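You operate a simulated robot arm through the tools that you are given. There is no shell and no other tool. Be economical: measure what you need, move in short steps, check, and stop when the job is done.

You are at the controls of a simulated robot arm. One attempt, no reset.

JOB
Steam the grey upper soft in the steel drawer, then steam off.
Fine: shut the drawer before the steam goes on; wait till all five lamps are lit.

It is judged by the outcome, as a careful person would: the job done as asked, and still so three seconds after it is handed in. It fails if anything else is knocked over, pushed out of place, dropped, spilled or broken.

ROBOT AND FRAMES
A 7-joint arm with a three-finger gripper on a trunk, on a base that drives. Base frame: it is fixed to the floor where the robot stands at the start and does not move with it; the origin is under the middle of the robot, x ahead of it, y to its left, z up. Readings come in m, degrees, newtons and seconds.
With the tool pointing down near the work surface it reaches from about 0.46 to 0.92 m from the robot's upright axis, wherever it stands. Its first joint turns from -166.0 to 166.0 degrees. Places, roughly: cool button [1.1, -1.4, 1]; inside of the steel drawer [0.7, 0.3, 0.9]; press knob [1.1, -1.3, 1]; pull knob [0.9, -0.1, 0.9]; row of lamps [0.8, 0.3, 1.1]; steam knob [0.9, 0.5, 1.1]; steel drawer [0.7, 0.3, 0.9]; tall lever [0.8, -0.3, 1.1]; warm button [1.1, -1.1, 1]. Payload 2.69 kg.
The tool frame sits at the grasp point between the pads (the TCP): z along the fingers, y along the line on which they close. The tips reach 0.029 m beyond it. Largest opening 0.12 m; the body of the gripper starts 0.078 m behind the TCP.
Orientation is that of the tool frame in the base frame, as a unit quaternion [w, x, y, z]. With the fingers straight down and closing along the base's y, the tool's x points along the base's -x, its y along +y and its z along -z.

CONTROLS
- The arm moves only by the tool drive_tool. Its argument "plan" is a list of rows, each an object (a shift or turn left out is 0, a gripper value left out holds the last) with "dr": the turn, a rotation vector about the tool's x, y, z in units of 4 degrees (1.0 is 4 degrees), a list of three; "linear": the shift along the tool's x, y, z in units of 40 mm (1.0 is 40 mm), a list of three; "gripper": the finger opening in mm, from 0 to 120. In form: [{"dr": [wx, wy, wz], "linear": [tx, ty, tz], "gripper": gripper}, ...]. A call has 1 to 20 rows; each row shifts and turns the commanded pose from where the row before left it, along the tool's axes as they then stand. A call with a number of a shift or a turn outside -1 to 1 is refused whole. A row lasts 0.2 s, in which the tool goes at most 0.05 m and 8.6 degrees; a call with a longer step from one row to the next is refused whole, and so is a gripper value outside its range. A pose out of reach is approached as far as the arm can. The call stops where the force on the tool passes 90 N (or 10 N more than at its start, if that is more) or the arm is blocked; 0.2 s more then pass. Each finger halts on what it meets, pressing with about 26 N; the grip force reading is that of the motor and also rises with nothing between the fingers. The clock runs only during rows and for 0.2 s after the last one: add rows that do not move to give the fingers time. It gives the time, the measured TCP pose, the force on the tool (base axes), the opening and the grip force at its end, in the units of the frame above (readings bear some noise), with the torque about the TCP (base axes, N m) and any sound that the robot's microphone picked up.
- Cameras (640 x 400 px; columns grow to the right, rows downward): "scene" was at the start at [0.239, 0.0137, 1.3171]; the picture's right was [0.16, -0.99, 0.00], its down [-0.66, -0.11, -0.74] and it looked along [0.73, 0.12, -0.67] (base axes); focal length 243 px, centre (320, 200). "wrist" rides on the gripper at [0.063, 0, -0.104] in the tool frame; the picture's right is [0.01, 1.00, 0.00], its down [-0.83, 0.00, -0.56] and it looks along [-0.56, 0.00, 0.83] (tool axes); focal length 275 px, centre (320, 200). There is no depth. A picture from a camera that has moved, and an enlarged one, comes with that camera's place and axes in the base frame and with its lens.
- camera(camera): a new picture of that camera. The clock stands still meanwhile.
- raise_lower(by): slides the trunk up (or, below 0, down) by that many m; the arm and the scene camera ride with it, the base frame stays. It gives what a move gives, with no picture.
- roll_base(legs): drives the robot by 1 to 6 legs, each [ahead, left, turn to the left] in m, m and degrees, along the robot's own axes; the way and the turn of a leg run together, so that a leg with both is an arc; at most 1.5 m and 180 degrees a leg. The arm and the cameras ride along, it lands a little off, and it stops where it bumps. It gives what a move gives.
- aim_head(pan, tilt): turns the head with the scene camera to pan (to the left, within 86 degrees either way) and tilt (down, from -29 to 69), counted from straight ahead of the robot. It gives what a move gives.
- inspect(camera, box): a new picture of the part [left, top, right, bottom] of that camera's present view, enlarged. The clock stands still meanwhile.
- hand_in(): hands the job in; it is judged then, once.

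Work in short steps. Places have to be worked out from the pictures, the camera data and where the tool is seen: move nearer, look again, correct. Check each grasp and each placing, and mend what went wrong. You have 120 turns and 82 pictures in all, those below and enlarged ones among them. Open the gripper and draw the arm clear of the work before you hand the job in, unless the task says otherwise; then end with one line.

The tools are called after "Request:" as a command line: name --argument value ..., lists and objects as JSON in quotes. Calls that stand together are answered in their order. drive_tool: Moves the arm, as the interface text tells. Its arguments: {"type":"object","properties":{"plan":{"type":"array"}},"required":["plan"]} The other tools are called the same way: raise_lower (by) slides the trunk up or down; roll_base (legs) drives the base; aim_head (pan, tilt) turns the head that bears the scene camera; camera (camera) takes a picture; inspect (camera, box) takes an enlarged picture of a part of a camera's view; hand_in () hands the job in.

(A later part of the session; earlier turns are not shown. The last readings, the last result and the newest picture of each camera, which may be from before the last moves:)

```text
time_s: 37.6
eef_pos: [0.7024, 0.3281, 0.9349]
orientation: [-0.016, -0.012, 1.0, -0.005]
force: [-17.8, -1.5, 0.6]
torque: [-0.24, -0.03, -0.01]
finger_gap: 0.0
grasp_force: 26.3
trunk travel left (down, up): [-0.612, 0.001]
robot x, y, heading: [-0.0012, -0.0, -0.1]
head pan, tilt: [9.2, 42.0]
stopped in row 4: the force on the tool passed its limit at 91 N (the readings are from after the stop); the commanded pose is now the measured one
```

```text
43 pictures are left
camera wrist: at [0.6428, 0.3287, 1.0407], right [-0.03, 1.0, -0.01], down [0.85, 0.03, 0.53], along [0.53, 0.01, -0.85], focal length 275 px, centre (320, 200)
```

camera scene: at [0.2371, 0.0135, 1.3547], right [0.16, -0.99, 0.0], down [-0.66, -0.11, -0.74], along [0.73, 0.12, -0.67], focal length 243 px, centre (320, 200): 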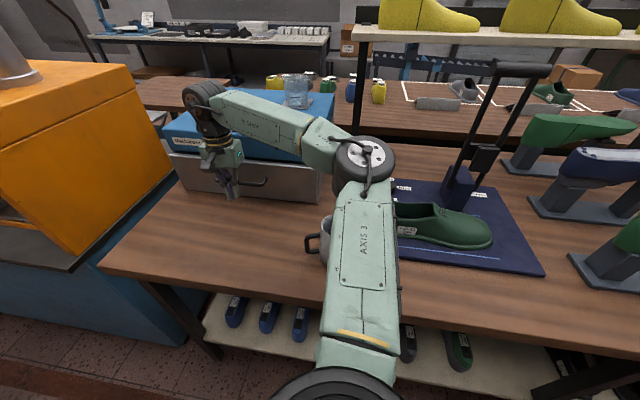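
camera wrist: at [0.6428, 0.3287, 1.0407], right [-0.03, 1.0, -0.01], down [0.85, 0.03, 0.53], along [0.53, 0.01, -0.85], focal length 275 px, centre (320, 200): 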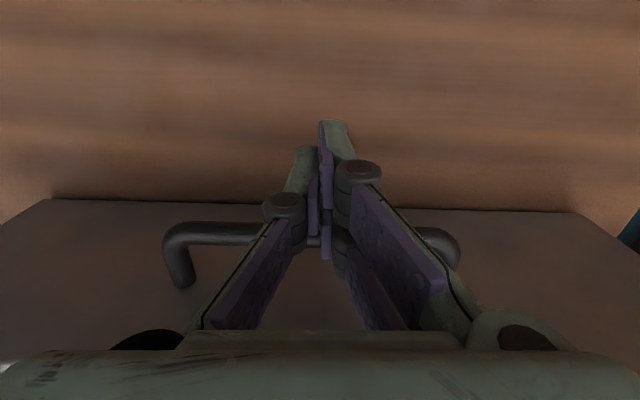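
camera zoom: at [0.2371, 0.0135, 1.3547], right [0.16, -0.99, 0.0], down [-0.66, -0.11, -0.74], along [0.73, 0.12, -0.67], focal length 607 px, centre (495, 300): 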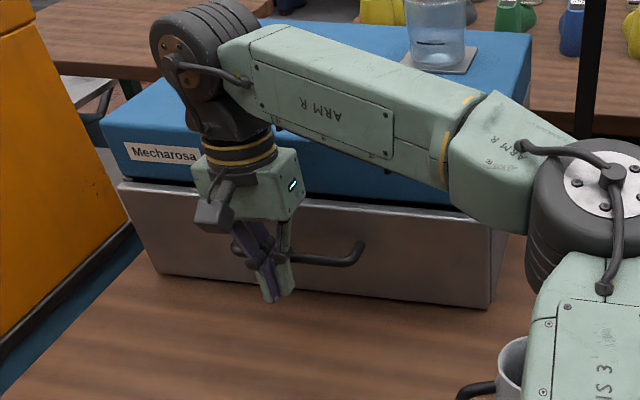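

One row was too long; I retreat with smaller rows.

Request:
drive_tool --plan '[{"linear": [0.5, 0, 0]}, {"linear": [0.9, 0, 0]}, {"linear": [0.9, 0, -0.3]}, {"linear": [0.6, 0, -0.7]}, {"linear": [0.6, 0, -0.7]}, {"linear": [0, 0, -0.9]}, {"linear": [0, 0, -0.9]}, {"linear": [0, 0, -0.9]}, {"linear": [0, 0, -0.9]}, {"linear": [0, 0, -0.9]}]'

Request:
inspect --camera "scene" --box '[140, 50, 350, 220]'

Request:
camera --camera "wrist"

```text
time_s: 39.8
eef_pos: [0.5713, 0.3268, 1.1789]
orientation: [-0.013, -0.009, 1.0, -0.002]
force: [0.7, 0.4, 0.7]
torque: [-0.02, -0.01, 0.0]
finger_gap: 0.0001
grasp_force: 26.1
out of reach, approached as far as the arm can: row 10
trunk travel left (down, up): [-0.612, 0.001]
robot x, y, heading: [-0.0004, 0.0011, 0.2]
head pan, tilt: [9.2, 42.0]
```

```text
2.35 times, centred on (245, 135) of scene
camera zoom: at [0.2381, 0.0136, 1.3541], right [0.16, -0.99, 0.0], down [-0.66, -0.11, -0.74], along [0.73, 0.12, -0.67], focal length 572 px, centre (496, 353)
```

zoom: 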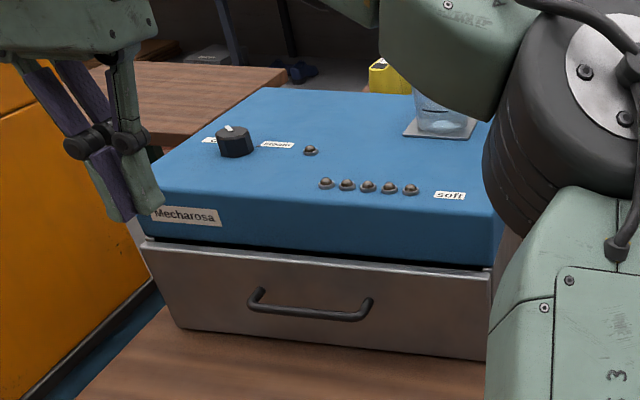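

```text
41 pictures are left
camera wrist: at [0.5113, 0.3264, 1.2841], right [-0.02, 1.0, 0.0], down [0.85, 0.02, 0.53], along [0.53, 0.01, -0.85], focal length 275 px, centre (320, 200)
```

wrist: 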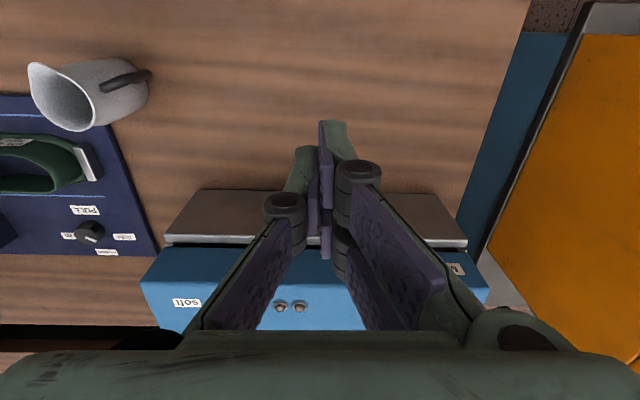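

The drawer is shut. The knob (about 0.86, 0.44) is too far from here, so I pull the tool right, straighten it, and roll the base 0.25 m to the left.

Request:
drive_tool --plan '[{"linear": [0, -0.9, 0.2]}, {"linear": [0, -0.9, 0]}, {"linear": [0, -0.9, 0]}, {"linear": [0, -0.9, 0]}]'

Request:
roll_base --legs '[[0, 0.25, 0]]'

Request:
camera --camera "scene"

Request:
camera --camera "wrist"

```text
time_s: 40.8
eef_pos: [0.5731, 0.1792, 1.1707]
orientation: [-0.014, -0.008, 1.0, -0.004]
force: [0.6, -0.5, 0.4]
torque: [0.01, -0.02, 0.0]
finger_gap: 0.0
grasp_force: 25.8
trunk travel left (down, up): [-0.612, 0.001]
robot x, y, heading: [-0.0016, 0.0002, 0.0]
head pan, tilt: [9.2, 42.0]
```

```text
time_s: 43.3
eef_pos: [0.5746, 0.4255, 1.1698]
orientation: [-0.014, -0.007, 1.0, -0.004]
force: [0.0, -0.4, -0.1]
torque: [0.01, 0.03, -0.03]
finger_gap: 0.0
grasp_force: 25.8
trunk travel left (down, up): [-0.612, 0.001]
robot x, y, heading: [-0.001, 0.2489, -0.2]
head pan, tilt: [9.2, 42.0]
```

```text
40 pictures are left
camera scene: at [0.2385, 0.2601, 1.3541], right [0.16, -0.99, 0.0], down [-0.66, -0.1, -0.74], along [0.73, 0.12, -0.67], focal length 243 px, centre (320, 200)
```

scene: 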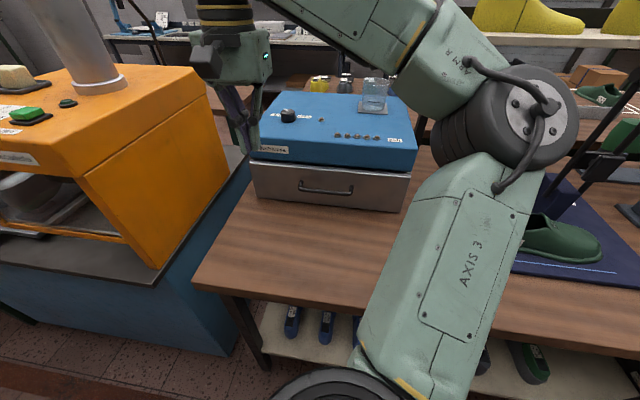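

```text
39 pictures are left
camera wrist: at [0.5151, 0.4267, 1.2771], right [-0.02, 1.0, -0.01], down [0.85, 0.02, 0.53], along [0.53, 0.0, -0.85], focal length 275 px, centre (320, 200)
```

wrist: 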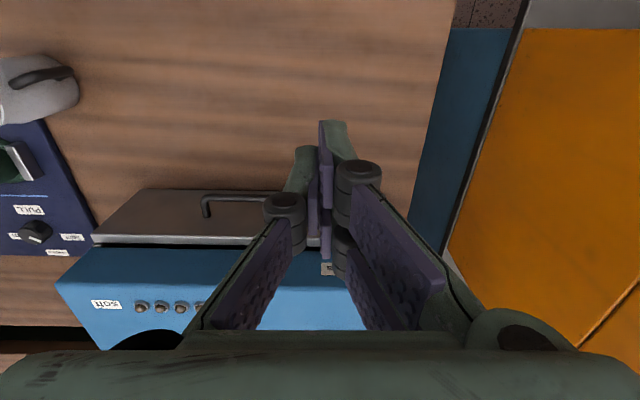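

Now I look closely at the glass, its water level and mark, and at the knob.

Request:
inspect --camera "scene" --box '[350, 70, 402, 118]'

Request:
inspect --camera "scene" --box '[250, 85, 420, 215]'

Request:
inspect --camera "scene" --box '[260, 98, 340, 148]'

```text
8.33 times, centred on (376, 94) of scene
camera zoom: at [0.2385, 0.2601, 1.3541], right [0.16, -0.99, 0.0], down [-0.66, -0.1, -0.74], along [0.73, 0.12, -0.67], focal length 2025 px, centre (-147, 1083)
```

zoom: 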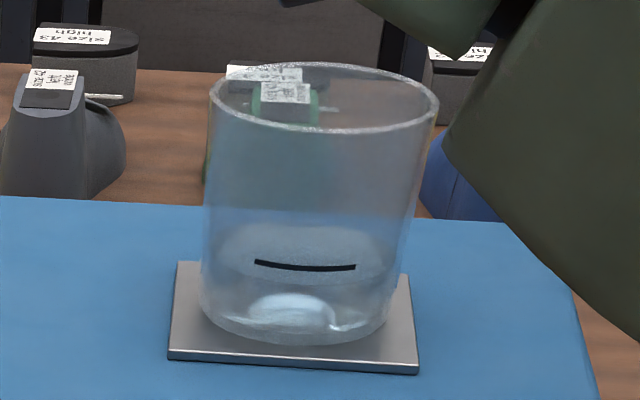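

```text
3.08 times, centred on (335, 150) of scene
camera zoom: at [0.2385, 0.2601, 1.3541], right [0.16, -0.99, 0.0], down [-0.66, -0.1, -0.74], along [0.73, 0.12, -0.67], focal length 748 px, centre (274, 354)
```

zoom: 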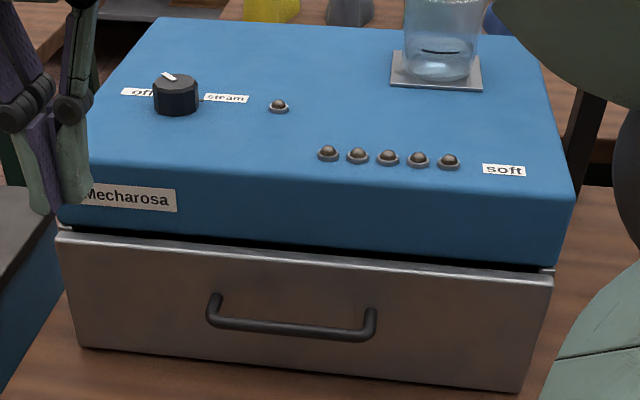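

```text
8.00 times, centred on (300, 123) of scene
camera zoom: at [0.2385, 0.2601, 1.3541], right [0.16, -0.99, 0.0], down [-0.66, -0.1, -0.74], along [0.73, 0.12, -0.67], focal length 1944 px, centre (480, 816)
```

zoom: 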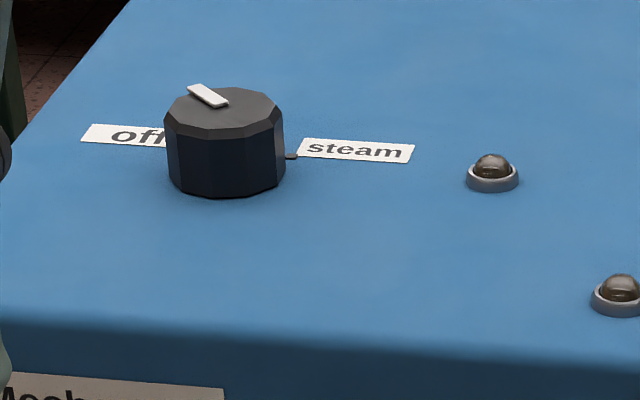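

The glass holds water near its mark; I'll leave it alone. The knob is at about (0.892, 0.46), base z≈1.055, pointer at "off" (back-left); "steam" lies about 105° clockwise. I roll the base a bit left and ahead for reach.

Request:
drive_tool --plan '[{"linear": [0, -0.9, 0]}, {"linear": [0, -0.9, 0]}, {"dr": [0.3, 0.3, 0]}]'

Request:
roll_base --legs '[[0.05, 0.14, 0]]'

```text
time_s: 44.1
eef_pos: [0.575, 0.3533, 1.1709]
orientation: [-0.025, -0.006, 1.0, -0.013]
force: [-0.2, 0.5, 0.2]
torque: [-0.02, 0.0, -0.02]
finger_gap: 0.0
grasp_force: 26.1
trunk travel left (down, up): [-0.612, 0.001]
robot x, y, heading: [0.0011, 0.2476, -0.2]
head pan, tilt: [9.2, 42.0]
```

```text
time_s: 45.8
eef_pos: [0.6264, 0.4937, 1.1724]
orientation: [-0.025, -0.007, 1.0, -0.014]
force: [0.5, 0.6, 0.8]
torque: [0.03, 0.03, -0.03]
finger_gap: 0.0
grasp_force: 26.1
trunk travel left (down, up): [-0.612, 0.001]
robot x, y, heading: [0.0476, 0.3867, 0.0]
head pan, tilt: [9.2, 42.0]
```

I correct the tilt (signs now known), open to 70 mm, yaw −52°, and look.

Request:
drive_tool --plan '[{"dr": [-0.4, -0.72, 0.2], "gripper": 70}, {"dr": [0, 0, -1]}, {"dr": [0, 0, -1]}, {"dr": [0, 0, -1]}, {"dr": [0, 0, -1]}, {"dr": [0, 0, -1]}, {"dr": [0, 0, -1]}, {"dr": [0, 0, -1]}, {"dr": [0, 0, -1]}, {"dr": [0, 0, -1]}, {"dr": [0, 0, -1]}, {"dr": [0, 0, -1]}, {"dr": [0, 0, -1]}, {"dr": [0, 0, -1]}]'

Request:
camera --camera "scene"

Request:
camera --camera "wrist"

```text
time_s: 48.8
eef_pos: [0.6253, 0.4936, 1.1725]
orientation: [0.001, -0.439, 0.898, -0.001]
force: [-0.3, -0.1, -0.2]
torque: [-0.03, -0.04, 0.0]
finger_gap: 0.0703
grasp_force: 0.1
trunk travel left (down, up): [-0.612, 0.001]
robot x, y, heading: [0.0517, 0.3833, -0.1]
head pan, tilt: [9.2, 42.0]
```

```text
35 pictures are left
camera scene: at [0.2887, 0.3994, 1.3541], right [0.16, -0.99, 0.0], down [-0.66, -0.11, -0.74], along [0.73, 0.12, -0.67], focal length 243 px, centre (320, 200)
```

scene: 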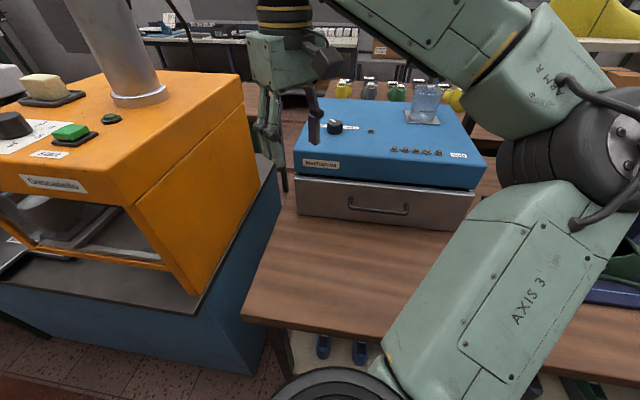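

```text
34 pictures are left
camera wrist: at [0.5867, 0.4446, 1.276], right [-0.79, 0.61, 0.0], down [0.51, 0.66, 0.56], along [0.34, 0.44, -0.83], focal length 275 px, centre (320, 200)
```

wrist: 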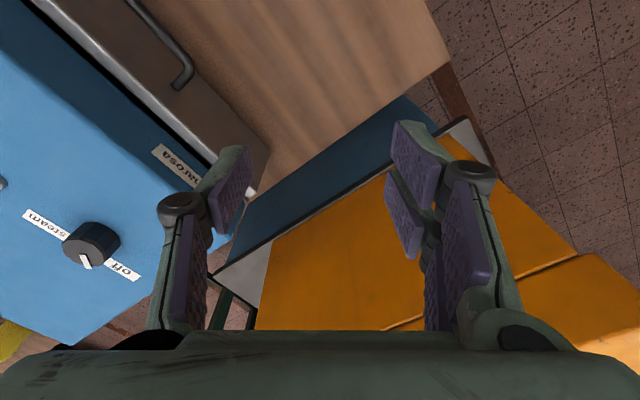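

The wrist view confirms the knob at about (0.890, 0.458) with off at +55° and steam at −55°. I move above it at the present height.

Request:
drive_tool --plan '[{"linear": [-0.48, -0.826, 0]}, {"linear": [-0.48, -0.826, 0]}, {"linear": [-0.48, -0.826, 0]}, {"linear": [-0.48, -0.826, 0]}, {"linear": [-0.48, -0.826, 0]}, {"linear": [-0.48, -0.826, 0]}, {"linear": [-0.48, -0.826, 0]}, {}]'

Request:
camera --camera "wrist"

Request:
camera --camera "scene"

```text
time_s: 50.6
eef_pos: [0.7668, 0.5116, 1.1145]
orientation: [0.002, -0.437, 0.9, 0.0]
force: [0.4, -0.7, 0.0]
torque: [-0.02, -0.04, 0.0]
finger_gap: 0.0699
grasp_force: 0.2
out of reach, approached as far as the arm can: row 3, 4, 5, 6, 7
trunk travel left (down, up): [-0.612, 0.001]
robot x, y, heading: [0.0505, 0.3826, -0.2]
head pan, tilt: [9.2, 42.0]
```

```text
33 pictures are left
camera wrist: at [0.729, 0.4625, 1.2195], right [-0.79, 0.61, 0.0], down [0.51, 0.66, 0.56], along [0.34, 0.44, -0.83], focal length 275 px, centre (320, 200)
```

wrist: 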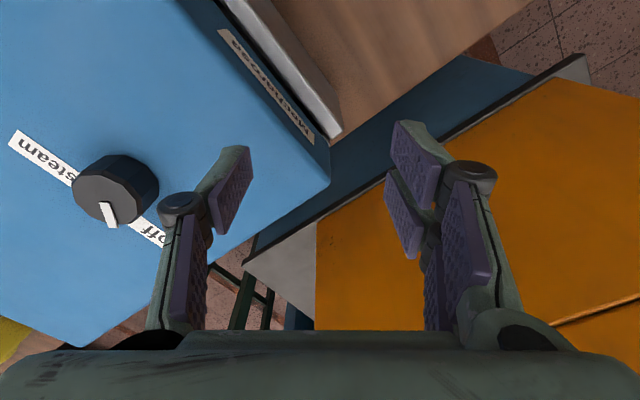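

```text
32 pictures are left
camera scene: at [0.2887, 0.3994, 1.3541], right [0.16, -0.99, 0.0], down [-0.66, -0.11, -0.74], along [0.73, 0.12, -0.67], focal length 243 px, centre (320, 200)
```

scene: 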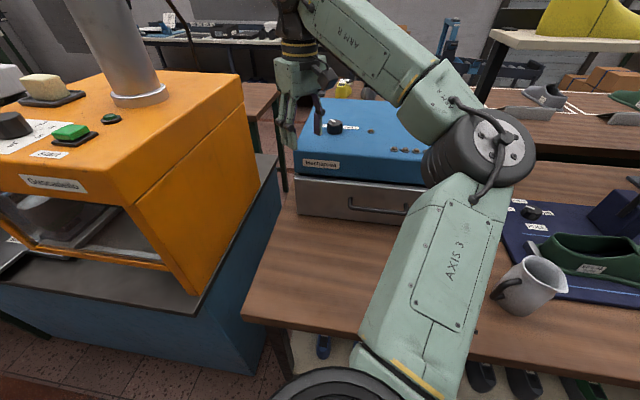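

At this height the reach is short (0.73 m from the axis). I draw back and look down at the robot's own base to see how far ahead it can drive.

Request:
drive_tool --plan '[{"linear": [0.48, 0.826, 0]}, {"linear": [0.48, 0.826, 0]}, {"linear": [0.48, 0.826, 0]}, {"linear": [0.48, 0.826, 0]}, {"linear": [0.48, 0.826, 0]}]'

Request:
aim_head --pan -30 --tilt 69

Request:
camera --camera "scene"

```text
time_s: 51.8
eef_pos: [0.5745, 0.5355, 1.1134]
orientation: [0.001, -0.439, 0.899, 0.0]
force: [0.2, 0.0, -0.6]
torque: [0.03, 0.02, 0.0]
finger_gap: 0.07
grasp_force: 0.0
trunk travel left (down, up): [-0.612, 0.001]
robot x, y, heading: [0.0498, 0.3857, -0.2]
head pan, tilt: [9.2, 42.0]
```

```text
time_s: 52.9
eef_pos: [0.5759, 0.5375, 1.1141]
orientation: [0.001, -0.438, 0.899, 0.0]
force: [-0.4, 0.4, 0.3]
torque: [0.01, -0.01, -0.02]
finger_gap: 0.0701
grasp_force: 0.0
trunk travel left (down, up): [-0.612, 0.001]
robot x, y, heading: [0.0518, 0.3847, 0.1]
head pan, tilt: [-30.0, 68.8]
```

```text
31 pictures are left
camera scene: at [0.2546, 0.3582, 1.321], right [-0.5, -0.87, 0.0], down [-0.81, 0.47, -0.36], along [0.31, -0.18, -0.93], focal length 243 px, centre (320, 200)
```

scene: 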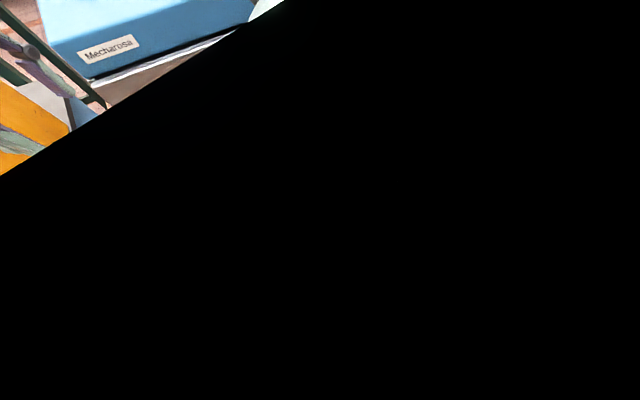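

The arm blocks that view; I look down to the left side instead.

Request:
aim_head --pan 45 --tilt 66

Request:
camera --camera "scene"

```text
time_s: 54.4
eef_pos: [0.5762, 0.5356, 1.114]
orientation: [0.001, -0.439, 0.899, 0.0]
force: [0.7, -0.2, 0.0]
torque: [0.0, -0.01, -0.04]
finger_gap: 0.0702
grasp_force: 0.0
trunk travel left (down, up): [-0.612, 0.001]
robot x, y, heading: [0.052, 0.3853, -0.1]
head pan, tilt: [45.0, 66.0]
```

```text
30 pictures are left
camera scene: at [0.2483, 0.4281, 1.3237], right [0.71, -0.71, 0.0], down [-0.65, -0.64, -0.41], along [0.29, 0.29, -0.91], focal length 243 px, centre (320, 200)
```

scene: 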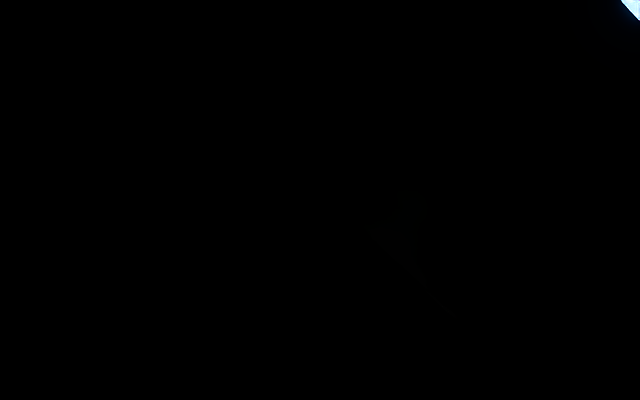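

The arm hides everything near the base. Reach fit says I need the axis within 0.74 m of the knob, so about 0.10 m more ahead; I set the arm safely and roll ahead in two short legs, restoring the head.

Request:
drive_tool --plan '[{"linear": [0.67, -0.31, -0.22]}, {"linear": [0.67, -0.31, -0.22]}, {"linear": [0.67, -0.31, -0.22]}, {"linear": [0.67, -0.31, -0.22]}]'

Request:
aim_head --pan 5 --tilt 45

Request:
roll_base --legs '[[0.05, 0, 0]]'

Request:
camera --camera "scene"

```text
time_s: 55.4
eef_pos: [0.5495, 0.4203, 1.1501]
orientation: [0.002, -0.439, 0.898, -0.001]
force: [0.2, 0.3, -0.1]
torque: [0.0, -0.02, 0.03]
finger_gap: 0.0699
grasp_force: 0.1
trunk travel left (down, up): [-0.612, 0.001]
robot x, y, heading: [0.0486, 0.3874, -0.1]
head pan, tilt: [45.0, 66.0]
```

```text
time_s: 56.4
eef_pos: [0.5488, 0.4208, 1.149]
orientation: [0.002, -0.439, 0.898, -0.001]
force: [-0.5, -0.1, -0.4]
torque: [-0.04, 0.0, -0.01]
finger_gap: 0.07
grasp_force: 0.0
trunk travel left (down, up): [-0.612, 0.001]
robot x, y, heading: [0.0452, 0.3876, -0.1]
head pan, tilt: [5.0, 45.0]
```

```text
time_s: 57.4
eef_pos: [0.5984, 0.4209, 1.1484]
orientation: [0.001, -0.439, 0.899, -0.001]
force: [1.1, -0.6, 0.0]
torque: [-0.03, 0.01, 0.01]
finger_gap: 0.0698
grasp_force: 0.0
trunk travel left (down, up): [-0.612, 0.001]
robot x, y, heading: [0.0993, 0.3854, -0.0]
head pan, tilt: [5.0, 45.0]
```

```text
29 pictures are left
camera scene: at [0.337, 0.393, 1.3496], right [0.09, -1.0, 0.0], down [-0.71, -0.06, -0.71], along [0.7, 0.06, -0.71], focal length 243 px, centre (320, 200)
```

scene: 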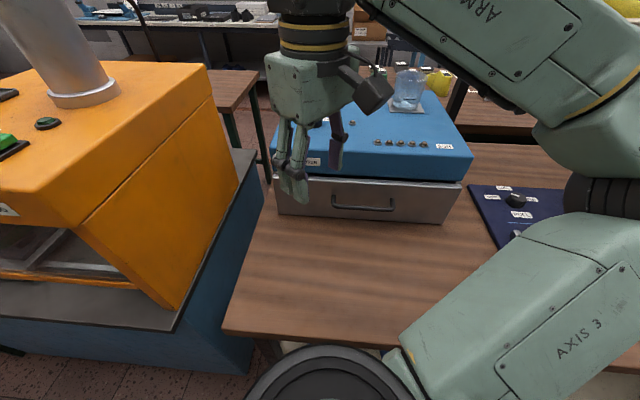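

No bump. The shoulder still seems short of the bench edge; another 5.5 cm ahead.

Request:
roll_base --legs '[[0.055, 0, 0]]'

Request:
camera --camera "scene"

```text
time_s: 58.3
eef_pos: [0.6536, 0.4198, 1.1489]
orientation: [0.0, -0.439, 0.898, -0.001]
force: [0.5, 0.1, 0.0]
torque: [-0.01, 0.05, -0.05]
finger_gap: 0.0701
grasp_force: 0.1
trunk travel left (down, up): [-0.612, 0.001]
robot x, y, heading: [0.1509, 0.3907, -0.5]
head pan, tilt: [5.0, 45.0]
```

```text
28 pictures are left
camera scene: at [0.3914, 0.3931, 1.3496], right [0.09, -1.0, 0.0], down [-0.71, -0.06, -0.71], along [0.7, 0.06, -0.71], focal length 243 px, centre (320, 200)
```

scene: 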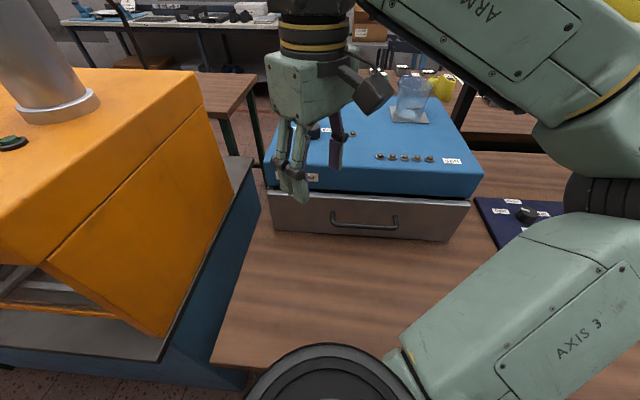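

Still free. One more small leg of 4 cm for margin so that the approach from above is in reach.

Request:
roll_base --legs '[[0.04, 0, 0.5]]'

```text
time_s: 59.2
eef_pos: [0.6913, 0.4247, 1.1472]
orientation: [0.001, -0.443, 0.897, 0.0]
force: [0.7, -0.6, 0.0]
torque: [0.0, 0.05, -0.01]
finger_gap: 0.0698
grasp_force: 0.1
trunk travel left (down, up): [-0.612, 0.001]
robot x, y, heading: [0.1964, 0.3861, 0.5]
head pan, tilt: [5.0, 45.0]
```

I approach the knob: four of six rows, then look.

Request:
drive_tool --plan '[{"linear": [-0.61, -0.575, 0.1]}, {"linear": [-0.61, -0.575, 0.1]}, {"linear": [-0.61, -0.575, 0.1]}, {"linear": [-0.61, -0.575, 0.1]}, {}]'

Request:
camera --camera "scene"

Request:
camera --camera "wrist"

```text
time_s: 60.4
eef_pos: [0.8259, 0.447, 1.1334]
orientation: [0.0, -0.442, 0.897, -0.001]
force: [-0.2, 0.0, 0.6]
torque: [-0.04, 0.01, 0.02]
finger_gap: 0.0697
grasp_force: 0.0
trunk travel left (down, up): [-0.612, 0.001]
robot x, y, heading: [0.192, 0.3841, 0.4]
head pan, tilt: [5.0, 45.0]
```

```text
27 pictures are left
camera scene: at [0.4295, 0.3952, 1.3499], right [0.09, -1.0, 0.0], down [-0.7, -0.07, -0.71], along [0.7, 0.07, -0.71], focal length 243 px, centre (320, 200)
```

scene: 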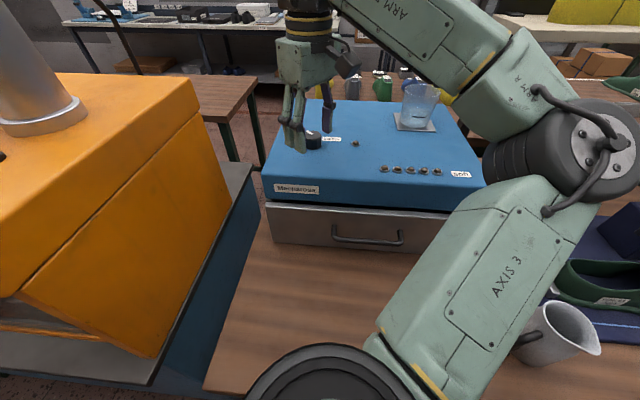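

```text
26 pictures are left
camera wrist: at [0.7868, 0.398, 1.2382], right [-0.8, 0.6, 0.0], down [0.5, 0.66, 0.56], along [0.34, 0.44, -0.83], focal length 275 px, centre (320, 200)
```

wrist: 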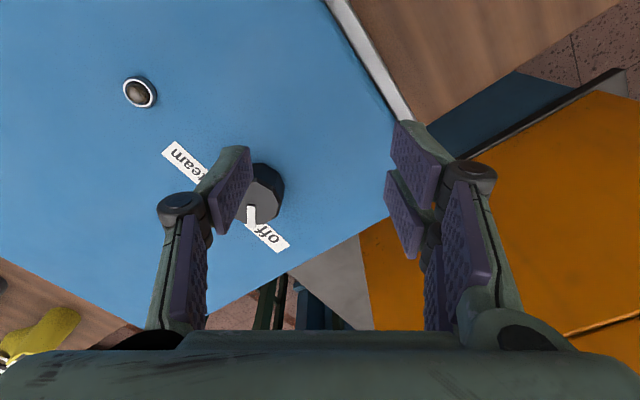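

The elbow clears the steamer. I move the last 6 cm to stand over the knob (≈0.887, 0.455).

Request:
drive_tool --plan '[{"linear": [-0.54, -0.545, 0]}, {"linear": [-0.54, -0.545, 0]}, {}]'

Request:
camera --camera "wrist"

```text
time_s: 61.2
eef_pos: [0.8735, 0.4627, 1.1266]
orientation: [0.003, -0.441, 0.898, -0.001]
force: [0.5, -0.6, -0.4]
torque: [-0.02, 0.01, -0.02]
finger_gap: 0.07
grasp_force: 0.0
out of reach, approached as far as the arm can: row 2
trunk travel left (down, up): [-0.612, 0.001]
robot x, y, heading: [0.1931, 0.3852, 0.2]
head pan, tilt: [5.0, 45.0]
```

```text
25 pictures are left
camera wrist: at [0.8348, 0.4143, 1.2311], right [-0.79, 0.61, 0.0], down [0.5, 0.66, 0.56], along [0.34, 0.44, -0.83], focal length 275 px, centre (320, 200)
```

wrist: 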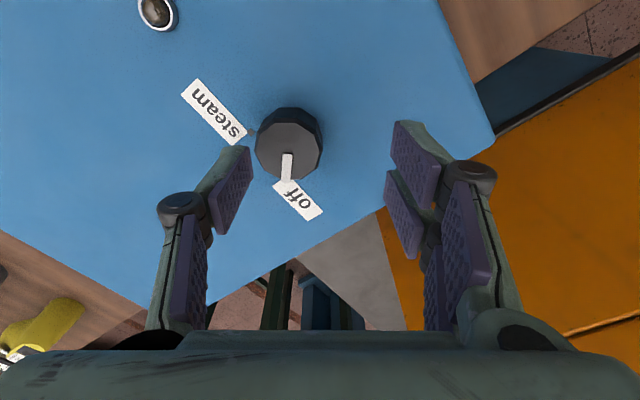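

The knob top is centred at (0.889, 0.454), about 38 mm wide. The tool is a bit short at this height; I roll 2 cm ahead and re-centre.

Request:
roll_base --legs '[[0.02, 0, 0]]'

```text
time_s: 62.0
eef_pos: [0.8819, 0.4626, 1.1271]
orientation: [0.002, -0.44, 0.898, 0.0]
force: [-0.2, 0.4, 0.6]
torque: [-0.04, -0.06, -0.04]
finger_gap: 0.0699
grasp_force: 0.1
trunk travel left (down, up): [-0.612, 0.001]
robot x, y, heading: [0.2003, 0.3887, 0.3]
head pan, tilt: [5.0, 45.0]
stopped in leg 1: the robot was blocked; the commanded pose is now the measured one
```

It bumped lightly at the bench edge, 8 mm further. From here the tool can be centred while lowering slightly; then I look.

Request:
drive_tool --plan '[{"linear": [0.03, -0.13, 0.15]}, {"linear": [0.03, -0.14, 0.15]}, {}]'

Request:
camera --camera "wrist"

Request:
camera --camera "scene"

```text
time_s: 62.9
eef_pos: [0.8875, 0.4565, 1.1132]
orientation: [0.003, -0.439, 0.898, 0.0]
force: [0.7, 0.0, -0.7]
torque: [-0.03, 0.0, 0.02]
finger_gap: 0.0701
grasp_force: 0.2
out of reach, approached as far as the arm can: row 2
trunk travel left (down, up): [-0.612, 0.001]
robot x, y, heading: [0.199, 0.385, 0.2]
head pan, tilt: [5.0, 45.0]
```

```text
24 pictures are left
camera wrist: at [0.8484, 0.4077, 1.2182], right [-0.79, 0.61, 0.0], down [0.5, 0.66, 0.56], along [0.34, 0.44, -0.83], focal length 275 px, centre (320, 200)
```

wrist: 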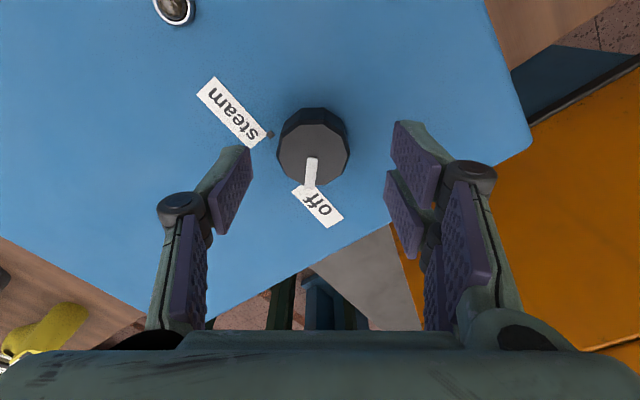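

```text
23 pictures are left
camera scene: at [0.4391, 0.3953, 1.3499], right [0.09, -1.0, 0.0], down [-0.7, -0.07, -0.71], along [0.7, 0.07, -0.71], focal length 243 px, centre (320, 200)
```

scene: 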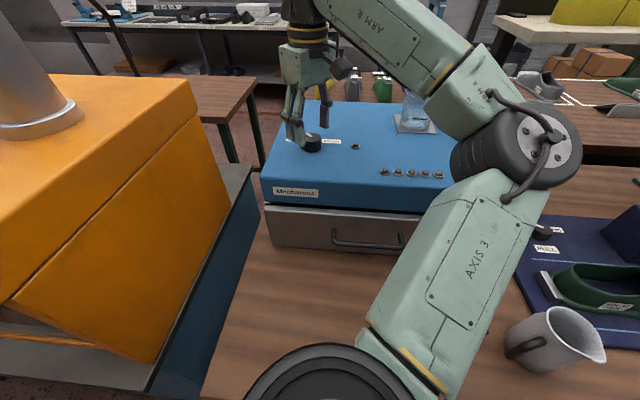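

Well centred. I lower 22 mm around the knob with a tiny correction and close on it.

Request:
drive_tool --plan '[{"linear": [0.05, -0.04, 0.28]}, {"linear": [0.05, -0.03, 0.27]}, {"gripper": 30}, {}, {}, {}, {}]'

Request:
camera --camera "wrist"

```text
time_s: 64.5
eef_pos: [0.8883, 0.4511, 1.0913]
orientation: [0.003, -0.44, 0.898, -0.001]
force: [2.1, -1.3, 0.0]
torque: [0.02, -0.22, 0.01]
finger_gap: 0.0398
grasp_force: 44.7
trunk travel left (down, up): [-0.612, 0.001]
robot x, y, heading: [0.2011, 0.3862, 0.4]
head pan, tilt: [5.0, 45.0]
```

```text
22 pictures are left
camera wrist: at [0.8496, 0.4022, 1.1954], right [-0.79, 0.61, 0.0], down [0.5, 0.66, 0.56], along [0.34, 0.44, -0.83], focal length 275 px, centre (320, 200)
```

wrist: 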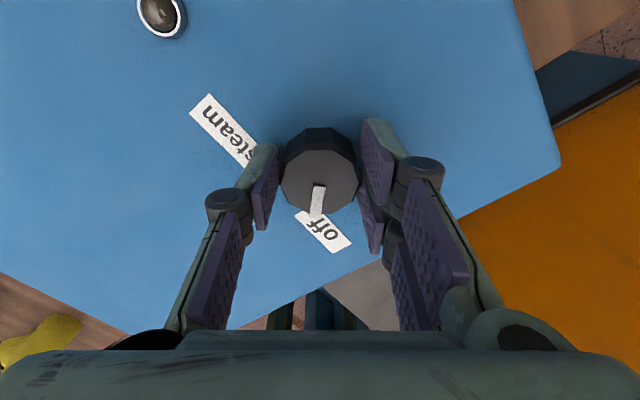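

Knob gripped (40 mm). I turn clockwise 56° first and check.

Request:
drive_tool --plan '[{"dr": [0, 0, 1]}, {"dr": [0, 0, 1]}, {"dr": [0, 0, 1]}, {"dr": [0, 0, 1]}, {"dr": [0, 0, 1]}, {"dr": [0, 0, 1]}, {"dr": [0, 0, 1]}, {"dr": [0, 0, 1]}, {"dr": [0, 0, 1]}, {"dr": [0, 0, 1]}, {"dr": [0, 0, 1]}, {"dr": [0, 0, 1]}, {"dr": [0, 0, 1]}, {"dr": [0, 0, 1]}]'

Request:
camera --camera "wrist"

```text
time_s: 67.5
eef_pos: [0.8864, 0.4553, 1.09]
orientation: [0.002, 0.031, 1.0, 0.0]
force: [-13.2, 30.6, -11.4]
torque: [0.58, 0.02, 0.17]
finger_gap: 0.0399
grasp_force: 45.1
trunk travel left (down, up): [-0.612, 0.001]
robot x, y, heading: [0.2035, 0.3839, 0.4]
head pan, tilt: [5.0, 45.0]
```

```text
21 pictures are left
camera wrist: at [0.8236, 0.4601, 1.1955], right [0.06, 1.0, 0.0], down [0.83, -0.05, 0.56], along [0.56, -0.03, -0.83], focal length 275 px, centre (320, 200)
```

wrist: 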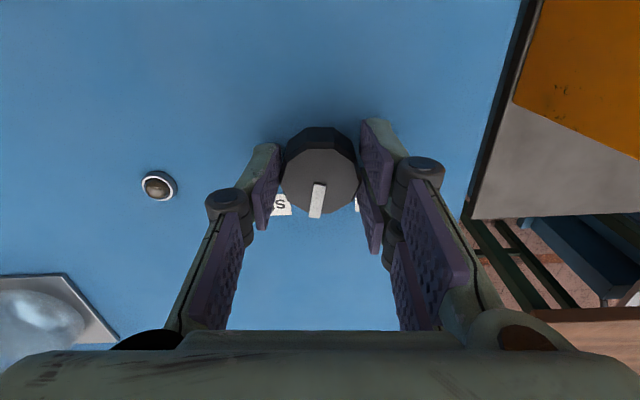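

The knob turns with the fingers; a side force shows I'm slightly off axis, so I ease 4 mm to +y and continue about 52°.

Request:
drive_tool --plan '[{"linear": [0.03, 0.1, 0]}, {"dr": [0, 0, 1]}, {"dr": [0, 0, 1]}, {"dr": [0, 0, 1]}, {"dr": [0, 0, 1]}, {"dr": [0, 0, 1]}, {"dr": [0, 0, 1]}, {"dr": [0, 0, 1]}, {"dr": [0, 0, 1]}, {"dr": [0, 0, 1]}, {"dr": [0, 0, 1]}, {"dr": [0, 0, 1]}]'

Request:
camera --camera "wrist"

Request:
inspect --camera "scene" --box '[250, 80, 480, 260]'

```text
time_s: 70.0
eef_pos: [0.8887, 0.4591, 1.0915]
orientation: [0.002, 0.404, 0.915, 0.003]
force: [10.8, 23.6, 2.5]
torque: [0.45, -0.37, 1.06]
finger_gap: 0.0411
grasp_force: 44.9
trunk travel left (down, up): [-0.612, 0.001]
robot x, y, heading: [0.1987, 0.3852, 0.4]
head pan, tilt: [5.0, 45.0]
```

```text
20 pictures are left
camera wrist: at [0.8449, 0.506, 1.1952], right [0.74, 0.68, 0.01], down [0.56, -0.61, 0.56], along [0.38, -0.41, -0.83], focal length 275 px, centre (320, 200)
```

wrist: 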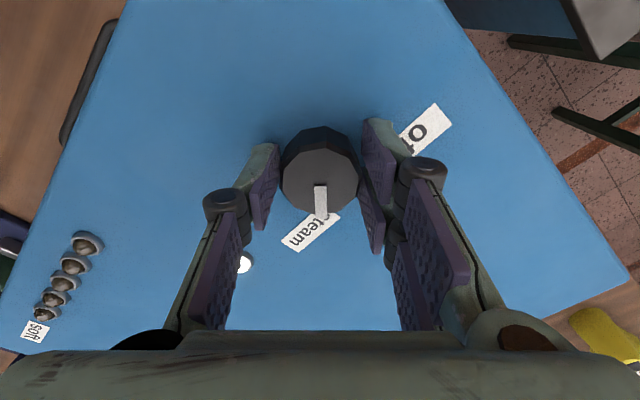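

```text
2.22 times, centred on (365, 170) of scene
camera zoom: at [0.44, 0.3976, 1.3496], right [0.09, -1.0, 0.0], down [-0.7, -0.07, -0.71], along [0.7, 0.07, -0.71], focal length 540 px, centre (220, 267)
```

zoom: 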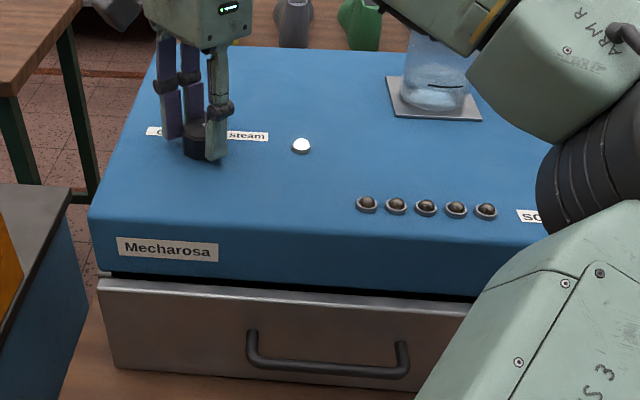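

The steam lamp is lit. I hold the knob and wait in short spells, watching the five lamps.

Request:
drive_tool --plan '[{"linear": [0, 0.06, 0]}, {}, {}, {}, {}, {}, {}, {}, {}, {}]'

Request:
inspect --camera "scene" --box '[330, 110, 450, 200]'

```text
time_s: 72.2
eef_pos: [0.8884, 0.4586, 1.0915]
orientation: [0.001, 0.404, 0.915, 0.0]
force: [-13.0, 16.6, -12.6]
torque: [0.46, 0.35, 0.34]
finger_gap: 0.0411
grasp_force: 45.0
trunk travel left (down, up): [-0.612, 0.001]
robot x, y, heading: [0.1991, 0.3832, 0.4]
head pan, tilt: [5.0, 45.0]
```

```text
4.44 times, centred on (390, 155) of scene
camera zoom: at [0.4391, 0.3968, 1.3498], right [0.09, -1.0, 0.0], down [-0.7, -0.07, -0.71], along [0.7, 0.07, -0.71], focal length 1080 px, centre (9, 400)
```

zoom: 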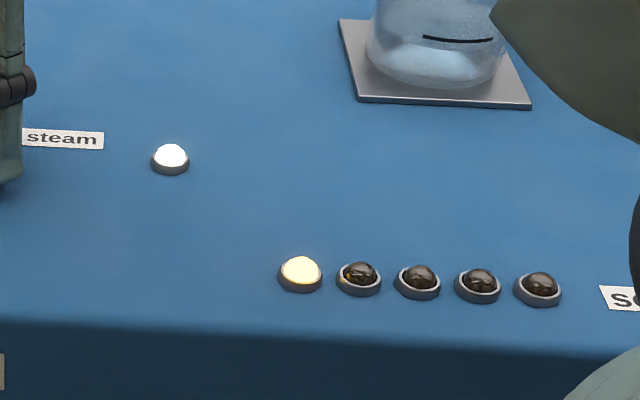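

The first lamp lit after some 2–3 s, so the steam works. I wait about 4 s more.

Request:
drive_tool --plan '[{}, {}, {}, {}, {}, {}, {}, {}, {}, {}, {}, {}, {}, {}, {}, {}, {}, {}, {}]'

Request:
inspect --camera "scene" --box '[330, 110, 450, 200]'

```text
time_s: 76.2
eef_pos: [0.8892, 0.4579, 1.091]
orientation: [0.0, 0.405, 0.914, 0.0]
force: [-15.3, 11.6, -18.3]
torque: [0.4, 0.51, 0.24]
finger_gap: 0.0413
grasp_force: 44.9
trunk travel left (down, up): [-0.612, 0.001]
robot x, y, heading: [0.202, 0.3859, 0.0]
head pan, tilt: [5.0, 45.0]
```

```text
4.44 times, centred on (390, 155) of scene
camera zoom: at [0.4392, 0.3965, 1.3498], right [0.09, -1.0, 0.0], down [-0.7, -0.07, -0.71], along [0.7, 0.07, -0.71], focal length 1080 px, centre (9, 400)
```

zoom: 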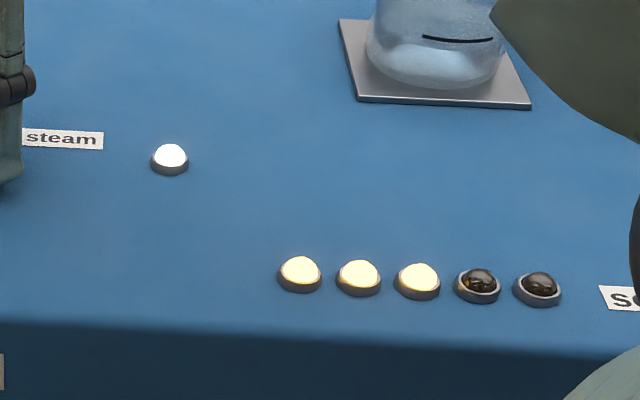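

Three are lit. About 2 s each; I wait another 3 s.

Request:
drive_tool --plan '[{}, {}, {}, {}, {}, {}, {}, {}, {}, {}, {}, {}, {}, {}]'

Request:
inspect --camera "scene" --box '[330, 110, 450, 200]'

```text
time_s: 79.2
eef_pos: [0.8879, 0.4586, 1.0921]
orientation: [0.0, 0.404, 0.915, 0.001]
force: [-13.1, 11.9, -14.9]
torque: [0.44, 0.55, 0.24]
finger_gap: 0.0411
grasp_force: 45.0
trunk travel left (down, up): [-0.612, 0.001]
robot x, y, heading: [0.2037, 0.3897, 0.5]
head pan, tilt: [5.0, 45.0]
```

```text
4.44 times, centred on (390, 155) of scene
camera zoom: at [0.4392, 0.3965, 1.3498], right [0.09, -1.0, 0.0], down [-0.7, -0.07, -0.71], along [0.7, 0.07, -0.71], focal length 1080 px, centre (9, 400)
```

zoom: 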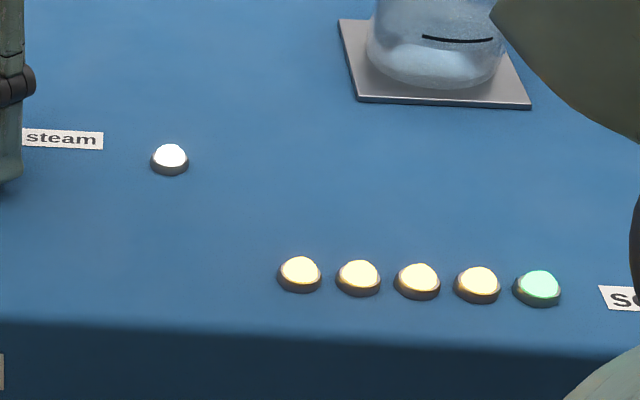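

All five lamps are lit (fifth green). I turn the knob back to off now.

Request:
drive_tool --plan '[{"dr": [0, 0, -1]}, {"dr": [0, 0, -1]}, {"dr": [0, 0, -1]}, {"dr": [0, 0, -1]}, {"dr": [0, 0, -1]}, {"dr": [0, 0, -1]}, {"dr": [0, 0, -1]}, {"dr": [0, 0, -1]}, {"dr": [0, 0, -1]}, {"dr": [0, 0, -1]}, {"dr": [0, 0, -1]}, {"dr": [0, 0, -1]}, {"dr": [0, 0, -1]}, {"dr": [0, 0, -1]}, {"dr": [0, 0, -1]}, {"dr": [0, 0, -1]}, {"dr": [0, 0, -1]}, {"dr": [0, 0, -1]}, {"dr": [0, 0, -1]}, {"dr": [0, 0, -1]}]'

Request:
drive_tool --plan '[{"dr": [0, 0, -1]}, {"dr": [0, 0, -1]}, {"dr": [0, 0, -1]}, {"dr": [0, 0, -1]}, {"dr": [0, 0, -1]}, {"dr": [0, 0, -0.5]}]'

Request:
inspect --camera "scene" --box '[270, 100, 450, 200]'

Request:
camera --camera "wrist"

```text
time_s: 83.5
eef_pos: [0.8895, 0.4536, 1.092]
orientation: [0.001, -0.277, 0.961, -0.002]
force: [-7.9, -25.0, -4.3]
torque: [-0.67, 0.48, -0.04]
finger_gap: 0.0409
grasp_force: 44.7
trunk travel left (down, up): [-0.612, 0.001]
robot x, y, heading: [0.2043, 0.3854, 0.5]
head pan, tilt: [5.0, 45.0]
```

```text
time_s: 84.8
eef_pos: [0.8901, 0.454, 1.0916]
orientation: [0.007, -0.451, 0.892, -0.003]
force: [31.6, -32.9, 19.1]
torque: [-1.44, -0.52, -0.27]
finger_gap: 0.0397
grasp_force: 45.3
trunk travel left (down, up): [-0.612, 0.001]
robot x, y, heading: [0.203, 0.3857, 0.2]
head pan, tilt: [5.0, 45.0]
```

```text
3.56 times, centred on (360, 150) of scene
camera zoom: at [0.4405, 0.392, 1.3499], right [0.09, -1.0, 0.0], down [-0.7, -0.06, -0.71], along [0.7, 0.07, -0.71], focal length 864 px, centre (178, 378)
```

zoom: 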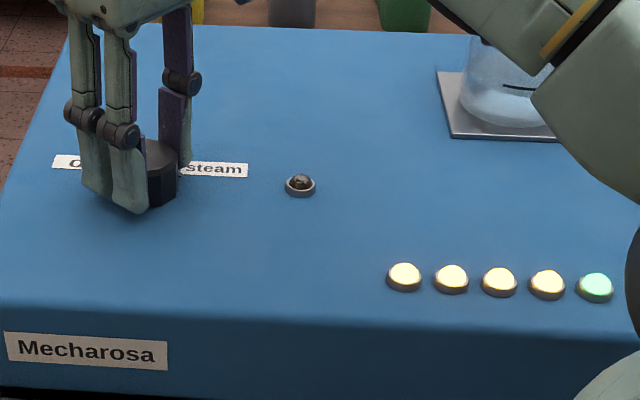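

```text
14 pictures are left
camera wrist: at [0.8517, 0.4042, 1.1956], right [-0.81, 0.59, -0.01], down [0.48, 0.67, 0.56], along [0.34, 0.45, -0.83], focal length 275 px, centre (320, 200)
```

wrist: 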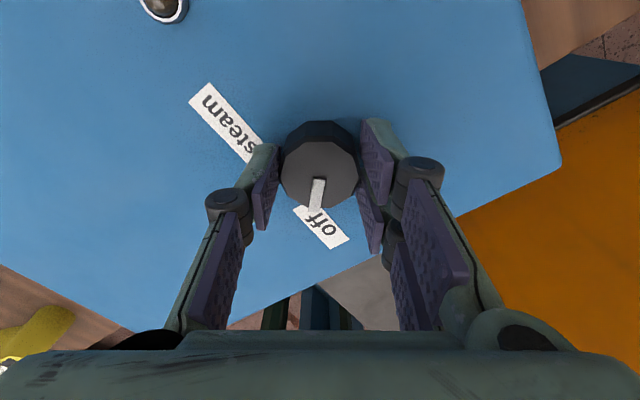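

Steam lamp is out and the pointer is at "off". I open, rise and draw back.

Request:
drive_tool --plan '[{"gripper": 72}, {}, {}, {"linear": [0, 0, -0.3]}, {"linear": [0, 0, -0.3]}, {"linear": [0, 0, -0.3]}, {}]'

Request:
camera --camera "wrist"

```text
time_s: 86.5
eef_pos: [0.8763, 0.4654, 1.1208]
orientation: [0.002, -0.455, 0.89, -0.001]
force: [0.1, -0.4, -0.5]
torque: [0.02, 0.02, 0.01]
finger_gap: 0.0723
grasp_force: 0.0
out of reach, approached as far as the arm can: row 4, 5, 6
trunk travel left (down, up): [-0.612, 0.001]
robot x, y, heading: [0.1994, 0.3875, 0.4]
head pan, tilt: [5.0, 45.0]
```

```text
13 pictures are left
camera wrist: at [0.8391, 0.4158, 1.2252], right [-0.81, 0.58, 0.0], down [0.48, 0.67, 0.56], along [0.33, 0.45, -0.83], focal length 275 px, centre (320, 200)
```

wrist: 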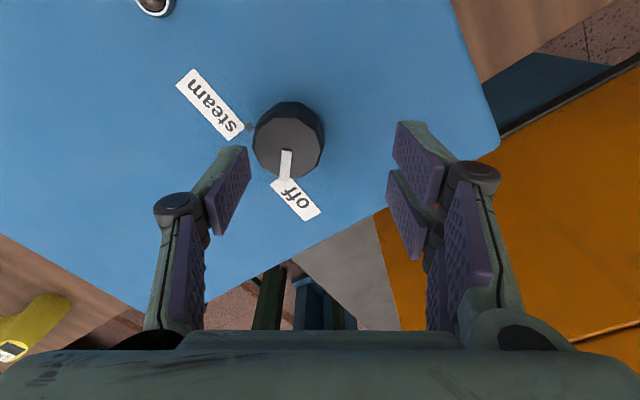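

Clear of the knob, which stays at off. I draw back towards the robot.

Request:
drive_tool --plan '[{"linear": [0.4, 0.5, -0.1]}, {"linear": [0.55, 0.7, -0.2]}, {"linear": [0.55, 0.6, -0.2]}, {"linear": [0.55, 0.6, -0.2]}, {"linear": [0.6, 0.5, -0.1]}, {"linear": [0.6, 0.5, 0]}, {}]'

Request:
roll_base --legs '[[-0.1, 0, 0]]'

Request:
camera --camera "scene"

```text
time_s: 88.0
eef_pos: [0.6891, 0.4405, 1.1527]
orientation: [0.002, -0.456, 0.89, -0.001]
force: [0.0, 0.4, -0.1]
torque: [-0.03, 0.0, -0.01]
finger_gap: 0.072
grasp_force: 0.1
trunk travel left (down, up): [-0.612, 0.001]
robot x, y, heading: [0.2035, 0.387, 0.4]
head pan, tilt: [5.0, 45.0]
```

```text
time_s: 89.2
eef_pos: [0.5893, 0.4396, 1.1543]
orientation: [0.003, -0.457, 0.89, 0.0]
force: [-0.4, -0.5, 0.1]
torque: [0.0, -0.01, -0.03]
finger_gap: 0.0719
grasp_force: 0.1
trunk travel left (down, up): [-0.612, 0.001]
robot x, y, heading: [0.106, 0.3879, 0.2]
head pan, tilt: [5.0, 45.0]
```

```text
12 pictures are left
camera scene: at [0.3389, 0.3946, 1.3501], right [0.09, -1.0, 0.0], down [-0.7, -0.07, -0.71], along [0.7, 0.07, -0.71], focal length 243 px, centre (320, 200)
```

scene: 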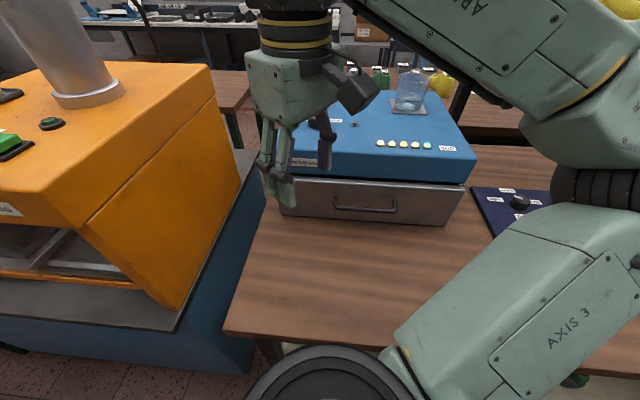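

Steam is off, all five lamps remain lit, and the drawer is shut. I check the jug and mat once before handing in.

Request:
drive_tool --plan '[{"linear": [-0.5, -0.5, 0]}, {"linear": [-0.5, -0.5, 0]}, {"linear": [-0.5, -0.5, 0]}]'

Request:
aim_head --pan -15 --tilt 42

Request:
camera --camera "scene"

```text
time_s: 90.0
eef_pos: [0.6766, 0.4522, 1.1529]
orientation: [0.002, -0.456, 0.89, -0.001]
force: [0.1, -0.5, 0.5]
torque: [0.0, 0.02, 0.03]
finger_gap: 0.072
grasp_force: 0.1
trunk travel left (down, up): [-0.612, 0.001]
robot x, y, heading: [0.1046, 0.3841, 0.4]
head pan, tilt: [5.0, 45.0]
```

```text
time_s: 90.8
eef_pos: [0.6755, 0.4522, 1.1529]
orientation: [0.003, -0.456, 0.89, 0.0]
force: [0.2, 0.9, -0.5]
torque: [0.02, -0.02, 0.03]
finger_gap: 0.072
grasp_force: 0.0
trunk travel left (down, up): [-0.612, 0.001]
robot x, y, heading: [0.1019, 0.3856, 0.4]
head pan, tilt: [-15.0, 42.0]
```

```text
11 pictures are left
camera scene: at [0.3399, 0.366, 1.3542], right [-0.25, -0.97, 0.0], down [-0.65, 0.17, -0.74], along [0.72, -0.19, -0.67], focal length 243 px, centre (320, 200)
```

scene: 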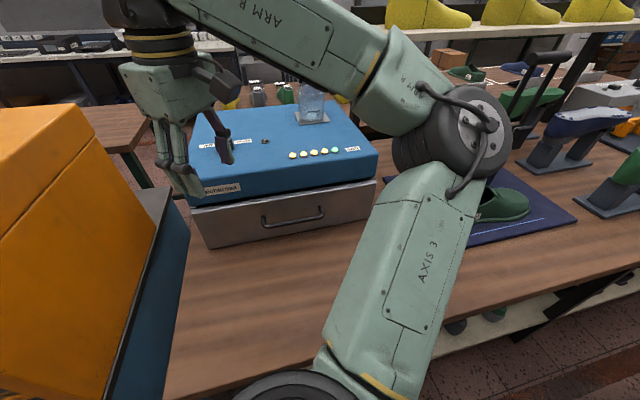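

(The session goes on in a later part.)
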